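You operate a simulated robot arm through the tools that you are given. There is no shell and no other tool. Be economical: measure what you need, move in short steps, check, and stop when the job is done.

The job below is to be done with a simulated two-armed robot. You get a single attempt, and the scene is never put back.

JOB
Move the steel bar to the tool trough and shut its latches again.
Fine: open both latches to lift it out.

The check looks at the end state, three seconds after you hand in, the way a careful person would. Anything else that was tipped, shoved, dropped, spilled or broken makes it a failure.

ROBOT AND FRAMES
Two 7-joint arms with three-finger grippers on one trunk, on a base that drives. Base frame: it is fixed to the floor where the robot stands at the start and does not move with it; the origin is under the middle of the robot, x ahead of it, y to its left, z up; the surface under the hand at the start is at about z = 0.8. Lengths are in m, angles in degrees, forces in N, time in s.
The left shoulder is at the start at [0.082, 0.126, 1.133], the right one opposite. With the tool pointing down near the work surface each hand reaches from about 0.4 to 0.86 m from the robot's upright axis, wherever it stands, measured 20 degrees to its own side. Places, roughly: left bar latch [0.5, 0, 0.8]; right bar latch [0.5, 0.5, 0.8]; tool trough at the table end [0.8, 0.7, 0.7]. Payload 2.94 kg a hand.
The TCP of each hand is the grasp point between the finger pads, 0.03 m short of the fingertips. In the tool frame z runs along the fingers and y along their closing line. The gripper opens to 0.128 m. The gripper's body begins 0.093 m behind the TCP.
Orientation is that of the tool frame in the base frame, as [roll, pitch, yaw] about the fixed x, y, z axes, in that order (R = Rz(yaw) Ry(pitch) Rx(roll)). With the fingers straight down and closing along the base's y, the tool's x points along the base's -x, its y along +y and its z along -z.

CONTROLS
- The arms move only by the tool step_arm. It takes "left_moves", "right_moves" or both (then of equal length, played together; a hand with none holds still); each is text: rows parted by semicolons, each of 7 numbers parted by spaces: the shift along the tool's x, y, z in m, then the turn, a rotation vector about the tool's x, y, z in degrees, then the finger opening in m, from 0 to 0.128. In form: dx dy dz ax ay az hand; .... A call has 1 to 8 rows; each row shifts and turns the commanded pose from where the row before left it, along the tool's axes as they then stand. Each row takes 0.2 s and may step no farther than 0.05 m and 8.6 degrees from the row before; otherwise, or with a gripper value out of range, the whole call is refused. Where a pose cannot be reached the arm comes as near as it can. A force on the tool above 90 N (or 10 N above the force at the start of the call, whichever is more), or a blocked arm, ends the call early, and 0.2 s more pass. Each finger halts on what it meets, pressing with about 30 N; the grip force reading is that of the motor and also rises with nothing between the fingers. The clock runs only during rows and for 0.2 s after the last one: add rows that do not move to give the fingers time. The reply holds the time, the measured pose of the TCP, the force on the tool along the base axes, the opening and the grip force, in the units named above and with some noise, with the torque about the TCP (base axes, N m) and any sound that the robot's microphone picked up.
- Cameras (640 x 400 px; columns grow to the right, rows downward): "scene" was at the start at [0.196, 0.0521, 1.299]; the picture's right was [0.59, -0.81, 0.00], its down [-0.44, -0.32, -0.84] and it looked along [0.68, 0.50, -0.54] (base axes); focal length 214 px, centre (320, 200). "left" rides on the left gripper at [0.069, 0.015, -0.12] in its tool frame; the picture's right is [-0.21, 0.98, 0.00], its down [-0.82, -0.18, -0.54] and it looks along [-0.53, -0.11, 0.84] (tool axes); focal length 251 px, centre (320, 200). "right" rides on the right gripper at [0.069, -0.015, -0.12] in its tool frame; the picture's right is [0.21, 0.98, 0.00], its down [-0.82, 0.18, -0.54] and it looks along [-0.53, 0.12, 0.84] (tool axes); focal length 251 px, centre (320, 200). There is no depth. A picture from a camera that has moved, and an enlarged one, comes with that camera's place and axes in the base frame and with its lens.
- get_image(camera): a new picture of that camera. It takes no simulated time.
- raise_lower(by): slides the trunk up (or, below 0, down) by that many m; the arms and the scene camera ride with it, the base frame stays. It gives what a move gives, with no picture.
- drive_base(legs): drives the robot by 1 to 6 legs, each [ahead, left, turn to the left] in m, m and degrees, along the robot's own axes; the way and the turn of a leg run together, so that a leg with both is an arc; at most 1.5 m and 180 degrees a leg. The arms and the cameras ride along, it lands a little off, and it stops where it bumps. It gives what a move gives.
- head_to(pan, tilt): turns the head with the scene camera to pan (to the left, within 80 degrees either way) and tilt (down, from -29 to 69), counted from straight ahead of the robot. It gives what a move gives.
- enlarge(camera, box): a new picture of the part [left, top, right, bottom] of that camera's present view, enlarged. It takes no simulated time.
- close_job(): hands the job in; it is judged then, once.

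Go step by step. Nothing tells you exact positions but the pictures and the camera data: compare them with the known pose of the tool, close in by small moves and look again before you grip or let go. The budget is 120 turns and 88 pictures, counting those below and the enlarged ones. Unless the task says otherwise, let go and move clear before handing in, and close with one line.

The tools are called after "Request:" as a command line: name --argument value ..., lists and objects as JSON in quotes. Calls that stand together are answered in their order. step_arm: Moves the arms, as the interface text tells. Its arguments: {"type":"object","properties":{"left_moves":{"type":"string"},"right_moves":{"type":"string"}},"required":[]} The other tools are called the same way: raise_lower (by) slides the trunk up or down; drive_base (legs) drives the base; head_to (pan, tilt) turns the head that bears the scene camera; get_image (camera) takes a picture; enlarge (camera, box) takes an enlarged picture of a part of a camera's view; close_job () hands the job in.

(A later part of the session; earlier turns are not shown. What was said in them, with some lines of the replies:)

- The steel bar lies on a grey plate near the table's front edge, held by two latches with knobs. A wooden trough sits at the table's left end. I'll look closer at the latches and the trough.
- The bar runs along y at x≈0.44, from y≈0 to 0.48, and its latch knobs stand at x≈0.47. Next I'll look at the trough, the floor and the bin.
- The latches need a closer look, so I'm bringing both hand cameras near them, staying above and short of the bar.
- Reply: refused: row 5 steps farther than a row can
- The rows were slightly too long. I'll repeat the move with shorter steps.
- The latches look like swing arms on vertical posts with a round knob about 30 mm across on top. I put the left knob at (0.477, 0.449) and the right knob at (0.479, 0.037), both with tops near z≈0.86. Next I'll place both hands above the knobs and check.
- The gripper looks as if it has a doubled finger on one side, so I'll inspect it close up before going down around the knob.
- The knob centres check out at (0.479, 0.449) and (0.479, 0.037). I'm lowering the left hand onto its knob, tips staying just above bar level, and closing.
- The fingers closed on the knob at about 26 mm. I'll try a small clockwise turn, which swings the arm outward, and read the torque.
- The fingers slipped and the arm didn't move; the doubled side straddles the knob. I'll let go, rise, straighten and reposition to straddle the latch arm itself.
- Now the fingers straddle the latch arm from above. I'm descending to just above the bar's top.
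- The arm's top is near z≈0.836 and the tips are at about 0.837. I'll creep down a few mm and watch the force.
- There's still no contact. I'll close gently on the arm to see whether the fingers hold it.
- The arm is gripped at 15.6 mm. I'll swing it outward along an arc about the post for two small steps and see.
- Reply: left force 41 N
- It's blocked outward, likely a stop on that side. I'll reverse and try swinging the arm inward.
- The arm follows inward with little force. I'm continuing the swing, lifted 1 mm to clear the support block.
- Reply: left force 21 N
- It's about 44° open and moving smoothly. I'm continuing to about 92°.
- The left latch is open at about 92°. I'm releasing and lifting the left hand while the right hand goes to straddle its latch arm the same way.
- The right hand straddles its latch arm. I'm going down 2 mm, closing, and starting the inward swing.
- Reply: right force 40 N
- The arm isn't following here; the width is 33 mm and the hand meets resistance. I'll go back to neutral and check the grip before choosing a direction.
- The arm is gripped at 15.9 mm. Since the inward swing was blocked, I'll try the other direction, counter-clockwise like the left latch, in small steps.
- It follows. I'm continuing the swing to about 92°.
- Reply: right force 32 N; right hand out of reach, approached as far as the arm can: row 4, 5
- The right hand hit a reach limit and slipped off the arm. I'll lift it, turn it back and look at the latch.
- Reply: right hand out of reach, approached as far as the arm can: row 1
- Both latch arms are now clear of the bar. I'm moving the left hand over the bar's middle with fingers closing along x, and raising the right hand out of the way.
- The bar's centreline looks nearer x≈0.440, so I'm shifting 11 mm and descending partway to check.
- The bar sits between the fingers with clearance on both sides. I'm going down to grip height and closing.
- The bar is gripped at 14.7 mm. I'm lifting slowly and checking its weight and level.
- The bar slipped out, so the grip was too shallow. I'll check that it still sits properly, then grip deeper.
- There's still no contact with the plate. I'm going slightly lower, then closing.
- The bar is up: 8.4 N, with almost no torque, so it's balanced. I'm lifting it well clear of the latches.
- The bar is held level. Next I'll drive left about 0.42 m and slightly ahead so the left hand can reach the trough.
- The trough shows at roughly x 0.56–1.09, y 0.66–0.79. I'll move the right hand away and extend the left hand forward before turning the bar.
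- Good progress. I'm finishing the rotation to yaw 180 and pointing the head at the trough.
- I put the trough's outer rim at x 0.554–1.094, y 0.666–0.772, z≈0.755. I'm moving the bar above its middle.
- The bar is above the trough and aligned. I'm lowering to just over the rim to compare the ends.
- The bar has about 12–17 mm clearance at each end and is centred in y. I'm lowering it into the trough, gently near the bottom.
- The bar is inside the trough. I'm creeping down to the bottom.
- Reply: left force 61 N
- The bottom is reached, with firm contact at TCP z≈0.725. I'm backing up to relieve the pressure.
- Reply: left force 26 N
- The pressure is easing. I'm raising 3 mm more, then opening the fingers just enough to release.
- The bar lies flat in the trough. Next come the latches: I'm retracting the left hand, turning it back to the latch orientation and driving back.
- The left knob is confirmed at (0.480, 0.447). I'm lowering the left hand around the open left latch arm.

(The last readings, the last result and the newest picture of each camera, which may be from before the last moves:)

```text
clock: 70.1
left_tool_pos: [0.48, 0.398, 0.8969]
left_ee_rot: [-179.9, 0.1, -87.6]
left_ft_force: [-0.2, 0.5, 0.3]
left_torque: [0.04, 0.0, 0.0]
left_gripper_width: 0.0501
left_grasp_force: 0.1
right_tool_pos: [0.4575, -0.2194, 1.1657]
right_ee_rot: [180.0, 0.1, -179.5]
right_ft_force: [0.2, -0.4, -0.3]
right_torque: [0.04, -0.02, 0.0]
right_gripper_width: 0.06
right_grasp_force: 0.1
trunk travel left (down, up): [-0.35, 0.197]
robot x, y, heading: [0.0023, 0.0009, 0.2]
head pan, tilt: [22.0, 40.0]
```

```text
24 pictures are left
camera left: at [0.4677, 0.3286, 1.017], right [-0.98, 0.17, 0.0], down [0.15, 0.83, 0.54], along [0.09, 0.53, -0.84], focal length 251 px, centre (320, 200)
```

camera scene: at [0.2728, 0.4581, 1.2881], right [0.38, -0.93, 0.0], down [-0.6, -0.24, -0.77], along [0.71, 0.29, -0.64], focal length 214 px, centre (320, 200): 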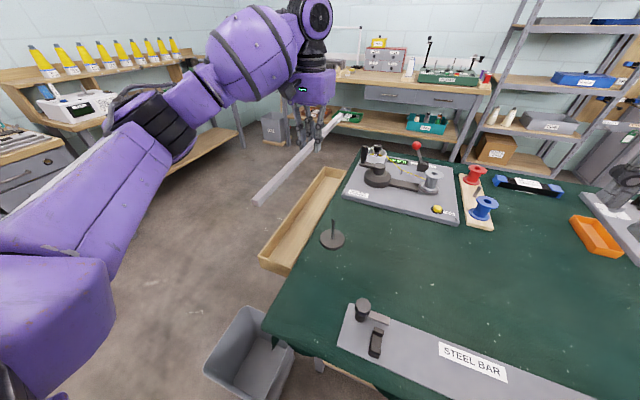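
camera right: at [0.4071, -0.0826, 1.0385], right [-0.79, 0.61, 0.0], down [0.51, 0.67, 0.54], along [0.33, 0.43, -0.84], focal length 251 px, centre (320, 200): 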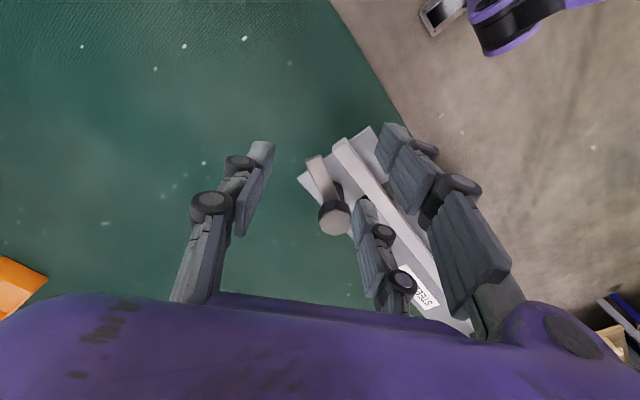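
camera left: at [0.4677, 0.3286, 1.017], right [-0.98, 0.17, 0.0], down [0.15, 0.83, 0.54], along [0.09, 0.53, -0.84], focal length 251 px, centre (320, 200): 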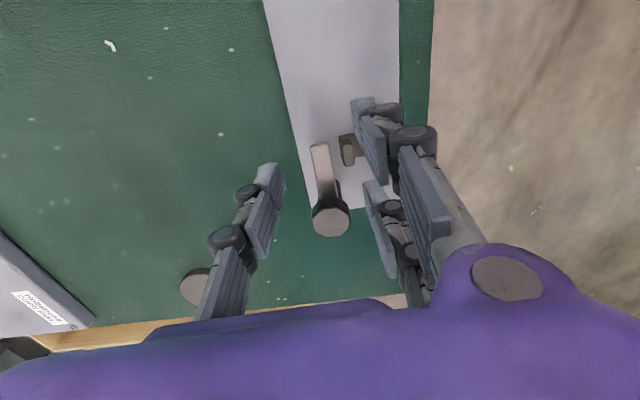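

The arm is centred between the fingers. I'm descending, closing and starting the clockwise swing back.

Request:
step_arm --left_moves "0 0 0.02 0 0 0 0.05;0 0 0.014 0 0 0 0.05;0 0 0 0 0 0 0.008;0 0 0 0 0 0 0.008;0 0 0 0 0 0 0.008;-0.0005 0.0067 0 0 0 8 0.008;-0.0005 0.0067 0 0 0 8 0.008;0 0 0 0 0 0 0.008"

Request:
get_image --camera "left"

```text
clock: 71.9
left_tool_pos: [0.4666, 0.4032, 0.8615]
left_ee_rot: [-180.0, 0.1, -103.6]
left_ft_force: [-6.1, 3.0, 1.1]
left_torque: [0.2, 0.16, 0.33]
left_gripper_width: 0.0153
left_grasp_force: 41.5
right_tool_pos: [0.4565, -0.2195, 1.166]
right_ee_rot: [-180.0, 0.0, -179.5]
right_ft_force: [0.0, 0.3, 0.3]
right_torque: [-0.02, 0.03, 0.02]
right_gripper_width: 0.0599
right_grasp_force: 0.1
trunk travel left (down, up): [-0.35, 0.197]
robot x, y, heading: [0.0001, 0.0025, 0.5]
head pan, tilt: [22.0, 40.0]
```

```text
23 pictures are left
camera left: at [0.4352, 0.3365, 0.9824], right [-0.9, 0.44, 0.0], down [0.37, 0.76, 0.54], along [0.24, 0.49, -0.84], focal length 251 px, centre (320, 200)
```

left: 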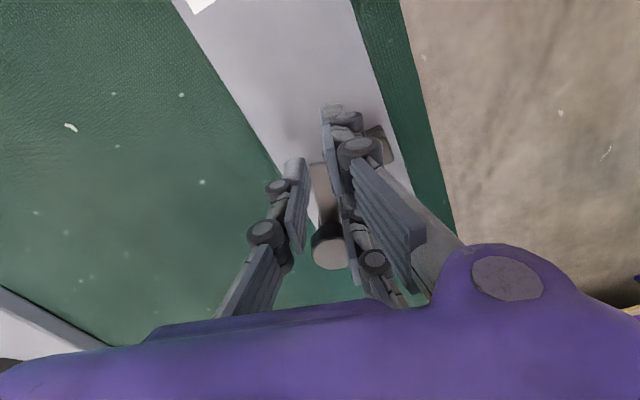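

It's swinging with the hand. I'm continuing to the closed position.

Request:
step_arm --left_moves "-0.0005 0.0067 -0.001 0 0 8 0.008;-0.0005 0.0067 0 0 0 8 0.008;-0.0005 0.0067 0 0 0 8 0.008;-0.0005 0.0067 0 0 0 8 0.008;-0.0005 0.0067 0 0 0 8 0.008;-0.0005 0.0067 0 0 0 8 0.008;-0.0005 0.0067 0 0 0 8 0.008;0 0 0 0 0 0 0.008"

Request:
step_arm --left_moves "-0.0005 0.0067 0 0 0 8 0.008;-0.0005 0.0067 0 0 0 8 0.008;-0.0003 0.0042 0 0 0 5 0.008;0 0 0 0 0 0 0.008"

Request:
get_image --camera "left"

```text
clock: 73.7
left_tool_pos: [0.4308, 0.4325, 0.8628]
left_ee_rot: [179.9, -0.1, -159.6]
left_ft_force: [-20.6, 5.7, -3.9]
left_torque: [-0.05, 0.78, 0.56]
left_gripper_width: 0.0157
left_grasp_force: 41.3
right_tool_pos: [0.4557, -0.2182, 1.166]
right_ee_rot: [180.0, 0.2, -179.5]
right_ft_force: [0.6, 0.0, -0.5]
right_torque: [-0.01, 0.04, -0.02]
right_gripper_width: 0.0602
right_grasp_force: 0.0
trunk travel left (down, up): [-0.35, 0.197]
robot x, y, heading: [-0.0007, 0.0019, 0.6]
head pan, tilt: [22.0, 40.0]
```

```text
clock: 74.7
left_tool_pos: [0.4272, 0.4508, 0.8608]
left_ee_rot: [-180.0, -0.2, 179.4]
left_ft_force: [-19.4, 7.7, -11.4]
left_torque: [0.34, 0.1, 1.14]
left_gripper_width: 0.0159
left_grasp_force: 41.9
right_tool_pos: [0.4561, -0.2183, 1.1649]
right_ee_rot: [-179.9, 0.1, -179.5]
right_ft_force: [1.0, -0.4, 1.0]
right_torque: [-0.06, 0.04, 0.02]
right_gripper_width: 0.06
right_grasp_force: 0.2
trunk travel left (down, up): [-0.35, 0.197]
robot x, y, heading: [0.0, -0.0003, 0.5]
head pan, tilt: [22.0, 40.0]
```

```text
22 pictures are left
camera left: at [0.3596, 0.4667, 0.9828], right [0.22, 0.97, 0.0], down [0.82, -0.19, 0.54], along [0.52, -0.12, -0.84], focal length 251 px, centre (320, 200)
```

left: 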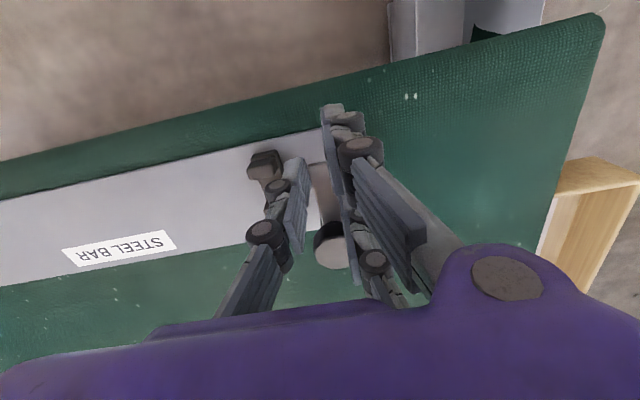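

The left latch is back at its original closed angle. I'm releasing, lifting and checking.

Request:
step_arm --left_moves "0 0 0 0 0 0 0.04;0 0 0 0 0 0 0.05;0 0 -0.02 0 0 0 0.05;0 0 -0.03 0 0 0 0.05;0 0 -0.03 0 0 0 0.05;0 0 -0.03 0 0 0 0.05;0 0 -0.03 0 0 0 0.05;0 0 0 0 0 0 0.05"

Request:
enlarge --camera "left" --box '[200, 60, 400, 220]'

```text
clock: 76.5
left_tool_pos: [0.4315, 0.4504, 1.0038]
left_ee_rot: [-179.9, -0.2, 179.5]
left_ft_force: [0.3, 0.2, -0.2]
left_torque: [-0.01, 0.03, 0.0]
left_gripper_width: 0.0501
left_grasp_force: 0.1
right_tool_pos: [0.4582, -0.2184, 1.1662]
right_ee_rot: [179.9, 0.1, -179.4]
right_ft_force: [0.6, 0.6, 0.3]
right_torque: [-0.02, 0.02, 0.03]
right_gripper_width: 0.06
right_grasp_force: 0.0
trunk travel left (down, up): [-0.35, 0.197]
robot x, y, heading: [0.0006, 0.0027, 0.6]
head pan, tilt: [22.0, 40.0]
```

```text
2.50 times, centred on (300, 140) of left
camera zoom: at [0.3621, 0.4653, 1.124], right [0.22, 0.97, 0.0], down [0.82, -0.19, 0.54], along [0.53, -0.12, -0.84], focal length 629 px, centre (370, 350)
```

zoom: 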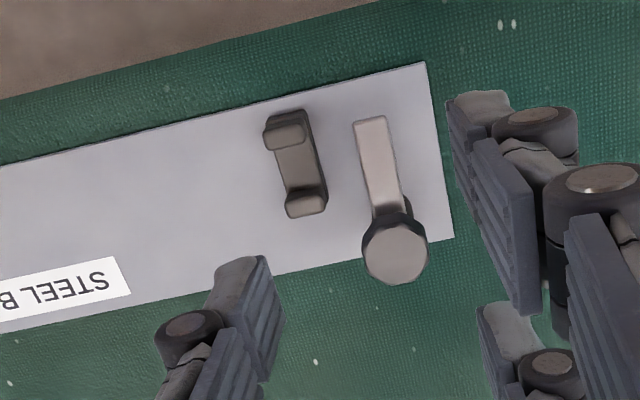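

The left latch is shut. I'm driving right about 0.41 m so the left hand can work the right latch the same way.

Request:
drive_base --legs '[[0, -0.41, 0]]'

Request:
step_arm --left_moves "0 0 0 0 0 -8 0.05;0 0 0 0 0 -8 0.05;0 0 0 0 0 -8 0.05;0 0 0 0 0 -8 0.05;0 0 0 0 0 -8 0.05;0 0 0 0 0 -8 0.05;0 0 0 0 0 -8 0.05;0 0 0 0 0 -8 0.05"

Request:
step_arm --left_moves "0 0 0 0 0 -7 0.05;0 0 0 0 0 -7 0.05;0 0 0 0 0 0 0.05"

Request:
get_image --camera "left"

```text
clock: 80.7
left_tool_pos: [0.4353, 0.0391, 1.0029]
left_ee_rot: [-179.9, 0.0, 179.3]
left_ft_force: [0.4, -0.4, 1.1]
left_torque: [0.0, -0.01, -0.03]
left_gripper_width: 0.05
left_grasp_force: 0.0
right_tool_pos: [0.4611, -0.6302, 1.1661]
right_ee_rot: [179.9, 0.0, -179.5]
right_ft_force: [0.4, -0.2, 0.6]
right_torque: [-0.01, -0.02, 0.01]
right_gripper_width: 0.0598
right_grasp_force: 0.1
trunk travel left (down, up): [-0.35, 0.197]
robot x, y, heading: [0.0071, -0.4053, 0.5]
head pan, tilt: [22.0, 40.0]
```

```text
clock: 82.5
left_tool_pos: [0.4351, 0.0393, 1.003]
left_ee_rot: [179.9, -0.1, -116.4]
left_ft_force: [-0.4, -0.4, -0.2]
left_torque: [-0.02, 0.01, 0.0]
left_gripper_width: 0.0501
left_grasp_force: 0.0
right_tool_pos: [0.4606, -0.6293, 1.1651]
right_ee_rot: [-180.0, 0.0, -179.5]
right_ft_force: [0.5, 0.1, 0.7]
right_torque: [-0.01, 0.01, -0.01]
right_gripper_width: 0.0598
right_grasp_force: 0.1
trunk travel left (down, up): [-0.35, 0.197]
robot x, y, heading: [0.0037, -0.4116, 0.6]
head pan, tilt: [22.0, 40.0]
```

```text
clock: 83.3
left_tool_pos: [0.4337, 0.039, 1.0033]
left_ee_rot: [180.0, 0.0, -102.5]
left_ft_force: [0.3, 0.1, -0.5]
left_torque: [-0.04, 0.03, 0.0]
left_gripper_width: 0.0502
left_grasp_force: 0.0
right_tool_pos: [0.4602, -0.6297, 1.1655]
right_ee_rot: [179.9, 0.0, -179.5]
right_ft_force: [0.1, 0.1, 0.0]
right_torque: [0.01, 0.01, -0.02]
right_gripper_width: 0.06
right_grasp_force: 0.0
trunk travel left (down, up): [-0.35, 0.197]
robot x, y, heading: [0.0031, -0.4083, 0.4]
head pan, tilt: [22.0, 40.0]
```

```text
20 pictures are left
camera left: at [0.404, -0.0258, 1.1233], right [-0.91, 0.42, 0.0], down [0.35, 0.76, 0.54], along [0.23, 0.49, -0.84], focal length 251 px, centre (320, 200)
```

left: 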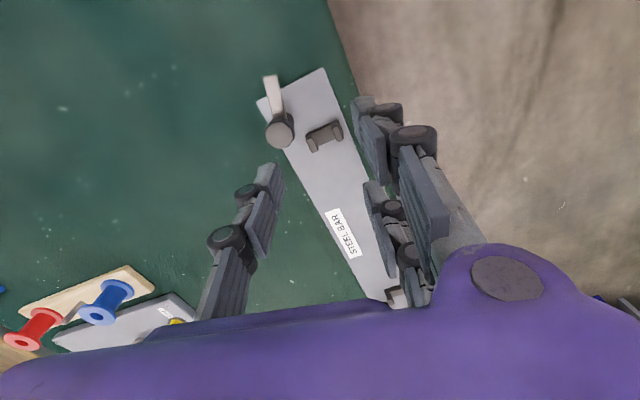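

The right knob is at (0.481, 0.036), with its arm about 77° open. I'm moving above that arm and partway down.

Request:
step_arm --left_moves "0.02 -0.0227 0 0 0 0 0.05;0.0201 -0.0226 0 0 0 0 0.05;0 0 0.035 0 0 0 0.05;0 0 0.035 0 0 0 0.05;0 0 0.033 0 0 0 0.05;0 0 0 0 0 0 0.05"

Request:
get_image --camera "left"

```text
clock: 84.7
left_tool_pos: [0.4691, -0.0109, 0.8996]
left_ee_rot: [180.0, 0.1, -102.6]
left_ft_force: [0.2, 0.2, -0.6]
left_torque: [-0.02, -0.03, -0.04]
left_gripper_width: 0.0499
left_grasp_force: 0.1
right_tool_pos: [0.4604, -0.6298, 1.1656]
right_ee_rot: [180.0, 0.1, -179.5]
right_ft_force: [0.1, -0.6, -0.3]
right_torque: [0.0, 0.0, 0.03]
right_gripper_width: 0.0598
right_grasp_force: 0.0
trunk travel left (down, up): [-0.35, 0.197]
robot x, y, heading: [0.0053, -0.407, 0.5]
head pan, tilt: [22.0, 40.0]
```

```text
19 pictures are left
camera left: at [0.4398, -0.0754, 1.0191], right [-0.91, 0.42, 0.0], down [0.36, 0.76, 0.54], along [0.23, 0.49, -0.84], focal length 251 px, centre (320, 200)
```

left: 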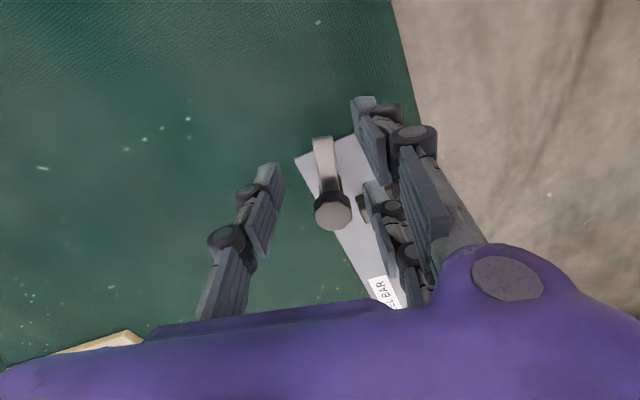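

The arm is centred between the fingers. I'm descending, gripping and starting the swing.

Request:
step_arm --left_moves "0 0 0.02 0 0 0 0.05;0 0 0.016 0 0 0 0.05;0 0 0 0 0 0 0.008;0 0 0 0 0 0 0.008;0 0 0 0 0 0 0.008;-0.0005 0.0067 0 0 0 8 0.008;-0.0005 0.0067 0 0 0 8 0.008;0 0 0 0 0 0 0.008"

Request:
get_image --camera "left"

```text
clock: 86.5
left_tool_pos: [0.4557, -0.0054, 0.8637]
left_ee_rot: [179.7, -0.3, -118.8]
left_ft_force: [-14.9, -12.7, -24.7]
left_torque: [-0.36, 0.33, 0.33]
left_gripper_width: 0.0154
left_grasp_force: 41.5
right_tool_pos: [0.4617, -0.6296, 1.165]
right_ee_rot: [180.0, 0.0, -179.6]
right_ft_force: [0.7, 1.0, -0.8]
right_torque: [0.01, -0.02, 0.0]
right_gripper_width: 0.0599
right_grasp_force: 0.1
trunk travel left (down, up): [-0.35, 0.197]
robot x, y, heading: [0.0089, -0.4081, 0.4]
head pan, tilt: [22.0, 40.0]
```

```text
18 pictures are left
camera left: at [0.4094, -0.0595, 0.9835], right [-0.75, 0.66, 0.0], down [0.56, 0.64, 0.54], along [0.35, 0.41, -0.84], focal length 251 px, centre (320, 200)
```

left: 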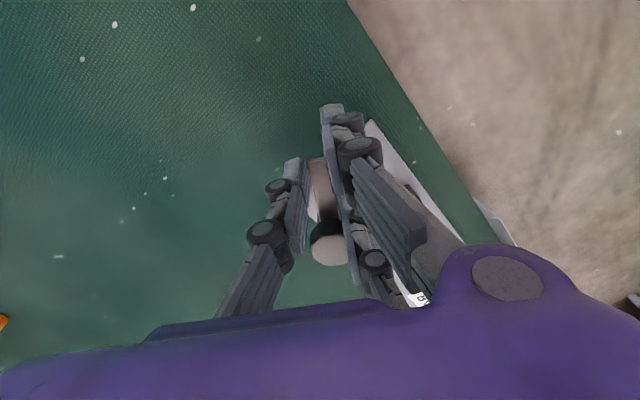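

The arm is following. I'm continuing to the closed angle.

Request:
step_arm --left_moves "-0.0005 0.0067 0.001 0 0 8 0.008;-0.0005 0.0067 0 0 0 8 0.008;-0.0005 0.0067 0 0 0 8 0.008;-0.0005 0.0067 0 0 0 8 0.008;-0.0005 0.0067 0 0 0 8 0.008;-0.0005 0.0067 0 0 0 8 0.008;-0.0005 0.0067 0 0 0 8 0.008;0 0 0 0 0 0 0.008"

Request:
step_arm --left_moves "-0.0003 0.0046 0 0 0 5.5 0.008;0 0 0 0 0 0 0.008"

Request:
get_image --camera "left"

```text
clock: 88.3
left_tool_pos: [0.4325, 0.0342, 0.8634]
left_ee_rot: [-179.9, -0.1, -174.6]
left_ft_force: [-15.6, 4.0, -15.4]
left_torque: [0.16, 0.78, 0.36]
left_gripper_width: 0.0152
left_grasp_force: 41.1
right_tool_pos: [0.4606, -0.6286, 1.166]
right_ee_rot: [179.9, 0.1, -179.5]
right_ft_force: [0.4, 0.1, -0.4]
right_torque: [0.0, 0.02, 0.04]
right_gripper_width: 0.0598
right_grasp_force: 0.0
trunk travel left (down, up): [-0.35, 0.197]
robot x, y, heading: [0.0027, -0.4086, 0.6]
head pan, tilt: [22.0, 40.0]
```

```text
clock: 88.9
left_tool_pos: [0.4312, 0.0363, 0.8631]
left_ee_rot: [-179.9, -0.1, 179.8]
left_ft_force: [-15.3, -4.7, -18.5]
left_torque: [-0.78, 0.26, 1.24]
left_gripper_width: 0.0162
left_grasp_force: 41.9
right_tool_pos: [0.4597, -0.6285, 1.1658]
right_ee_rot: [179.9, 0.1, -179.4]
right_ft_force: [-0.2, -0.2, -0.3]
right_torque: [0.04, 0.01, 0.0]
right_gripper_width: 0.0598
right_grasp_force: 0.2
trunk travel left (down, up): [-0.35, 0.197]
robot x, y, heading: [0.0048, -0.406, 0.3]
head pan, tilt: [22.0, 40.0]
```

```text
17 pictures are left
camera left: at [0.3628, 0.0523, 0.9836], right [0.22, 0.98, 0.0], down [0.82, -0.18, 0.54], along [0.53, -0.12, -0.84], focal length 251 px, centre (320, 200)
```

left: 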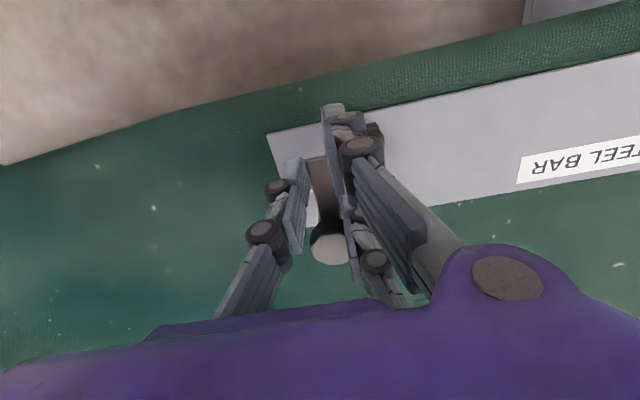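

The right latch is back at its stop, with width and torque rising slightly. I'm releasing and lifting clear to check.

Request:
step_arm --left_moves "0 0 0 0 0 0 0.04;0 0 0 0 0 0 0.045;0 0 -0.02 0 0 0 0.045;0 0 -0.03 0 0 0 0.05;0 0 -0.03 0 0 0 0.05;0 0 -0.03 0 0 0 0.05;0 0 -0.03 0 0 0 0.05;0 0 -0.03 0 0 0 0.05"

Request:
enlarge --camera "left" --box '[200, 40, 440, 220]'

Request:
head_to --pan 60 --tilt 30

Request:
get_image --camera "scene"

```text
clock: 90.7
left_tool_pos: [0.4337, 0.0386, 1.0349]
left_ee_rot: [179.9, 0.0, 179.8]
left_ft_force: [0.2, 0.0, 0.0]
left_torque: [0.03, 0.0, 0.0]
left_gripper_width: 0.0505
left_grasp_force: 0.0
right_tool_pos: [0.4613, -0.6295, 1.1652]
right_ee_rot: [179.9, 0.0, -179.5]
right_ft_force: [-0.4, 0.1, 1.4]
right_torque: [0.0, -0.03, -0.02]
right_gripper_width: 0.0599
right_grasp_force: 0.2
trunk travel left (down, up): [-0.35, 0.197]
robot x, y, heading: [0.0034, -0.4071, 0.4]
head pan, tilt: [22.0, 40.0]
```

```text
2.22 times, centred on (320, 130) of left
camera zoom: at [0.3645, 0.0525, 1.1551], right [0.22, 0.98, 0.0], down [0.82, -0.18, 0.54], along [0.53, -0.12, -0.84], focal length 559 px, centre (320, 356)
```

zoom: 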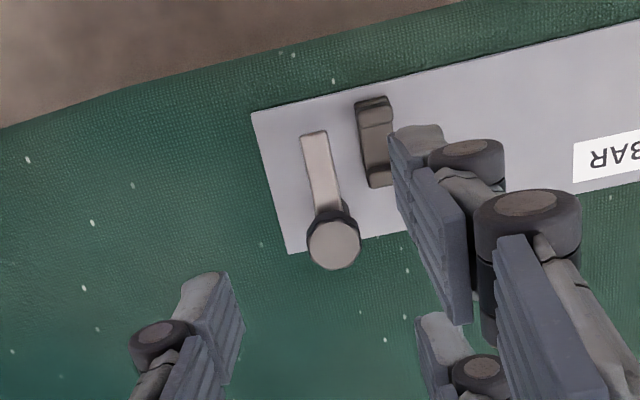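

```text
clock: 91.7
left_tool_pos: [0.4342, 0.0383, 1.0338]
left_ee_rot: [-180.0, 0.0, 179.9]
left_ft_force: [0.6, 0.1, 0.2]
left_torque: [0.0, 0.02, -0.02]
left_gripper_width: 0.0499
left_grasp_force: 0.1
right_tool_pos: [0.4612, -0.6289, 1.1649]
right_ee_rot: [-180.0, 0.0, -179.5]
right_ft_force: [0.3, -0.1, -0.2]
right_torque: [0.0, 0.01, -0.03]
right_gripper_width: 0.0602
right_grasp_force: 0.1
trunk travel left (down, up): [-0.35, 0.197]
robot x, y, heading: [0.004, -0.4089, 0.6]
head pan, tilt: [60.0, 30.0]
```

```text
15 pictures are left
camera scene: at [0.1732, -0.3294, 1.3036], right [0.87, -0.49, 0.0], down [-0.25, -0.43, -0.87], along [0.43, 0.75, -0.5], focal length 214 px, centre (320, 200)
```

scene: 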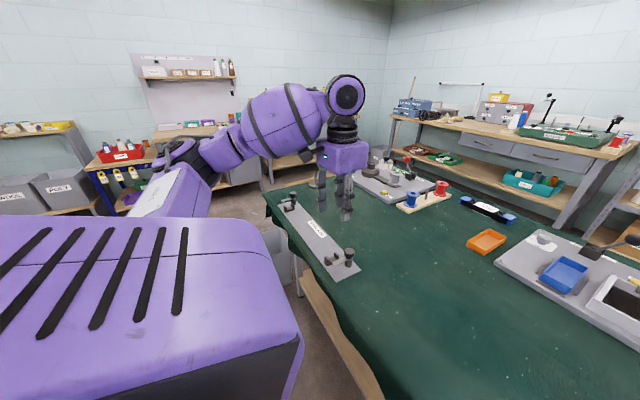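

Both latch arms lie at their original closed angle, the bar rests flat in the trough, and nothing else has moved. The hands are clear, so I'm handing in.

Request:
close_job

```text
The job is handed in.
```

The steel bar is lying flat in the tool trough, both latches are shut again, and the job is handed in.
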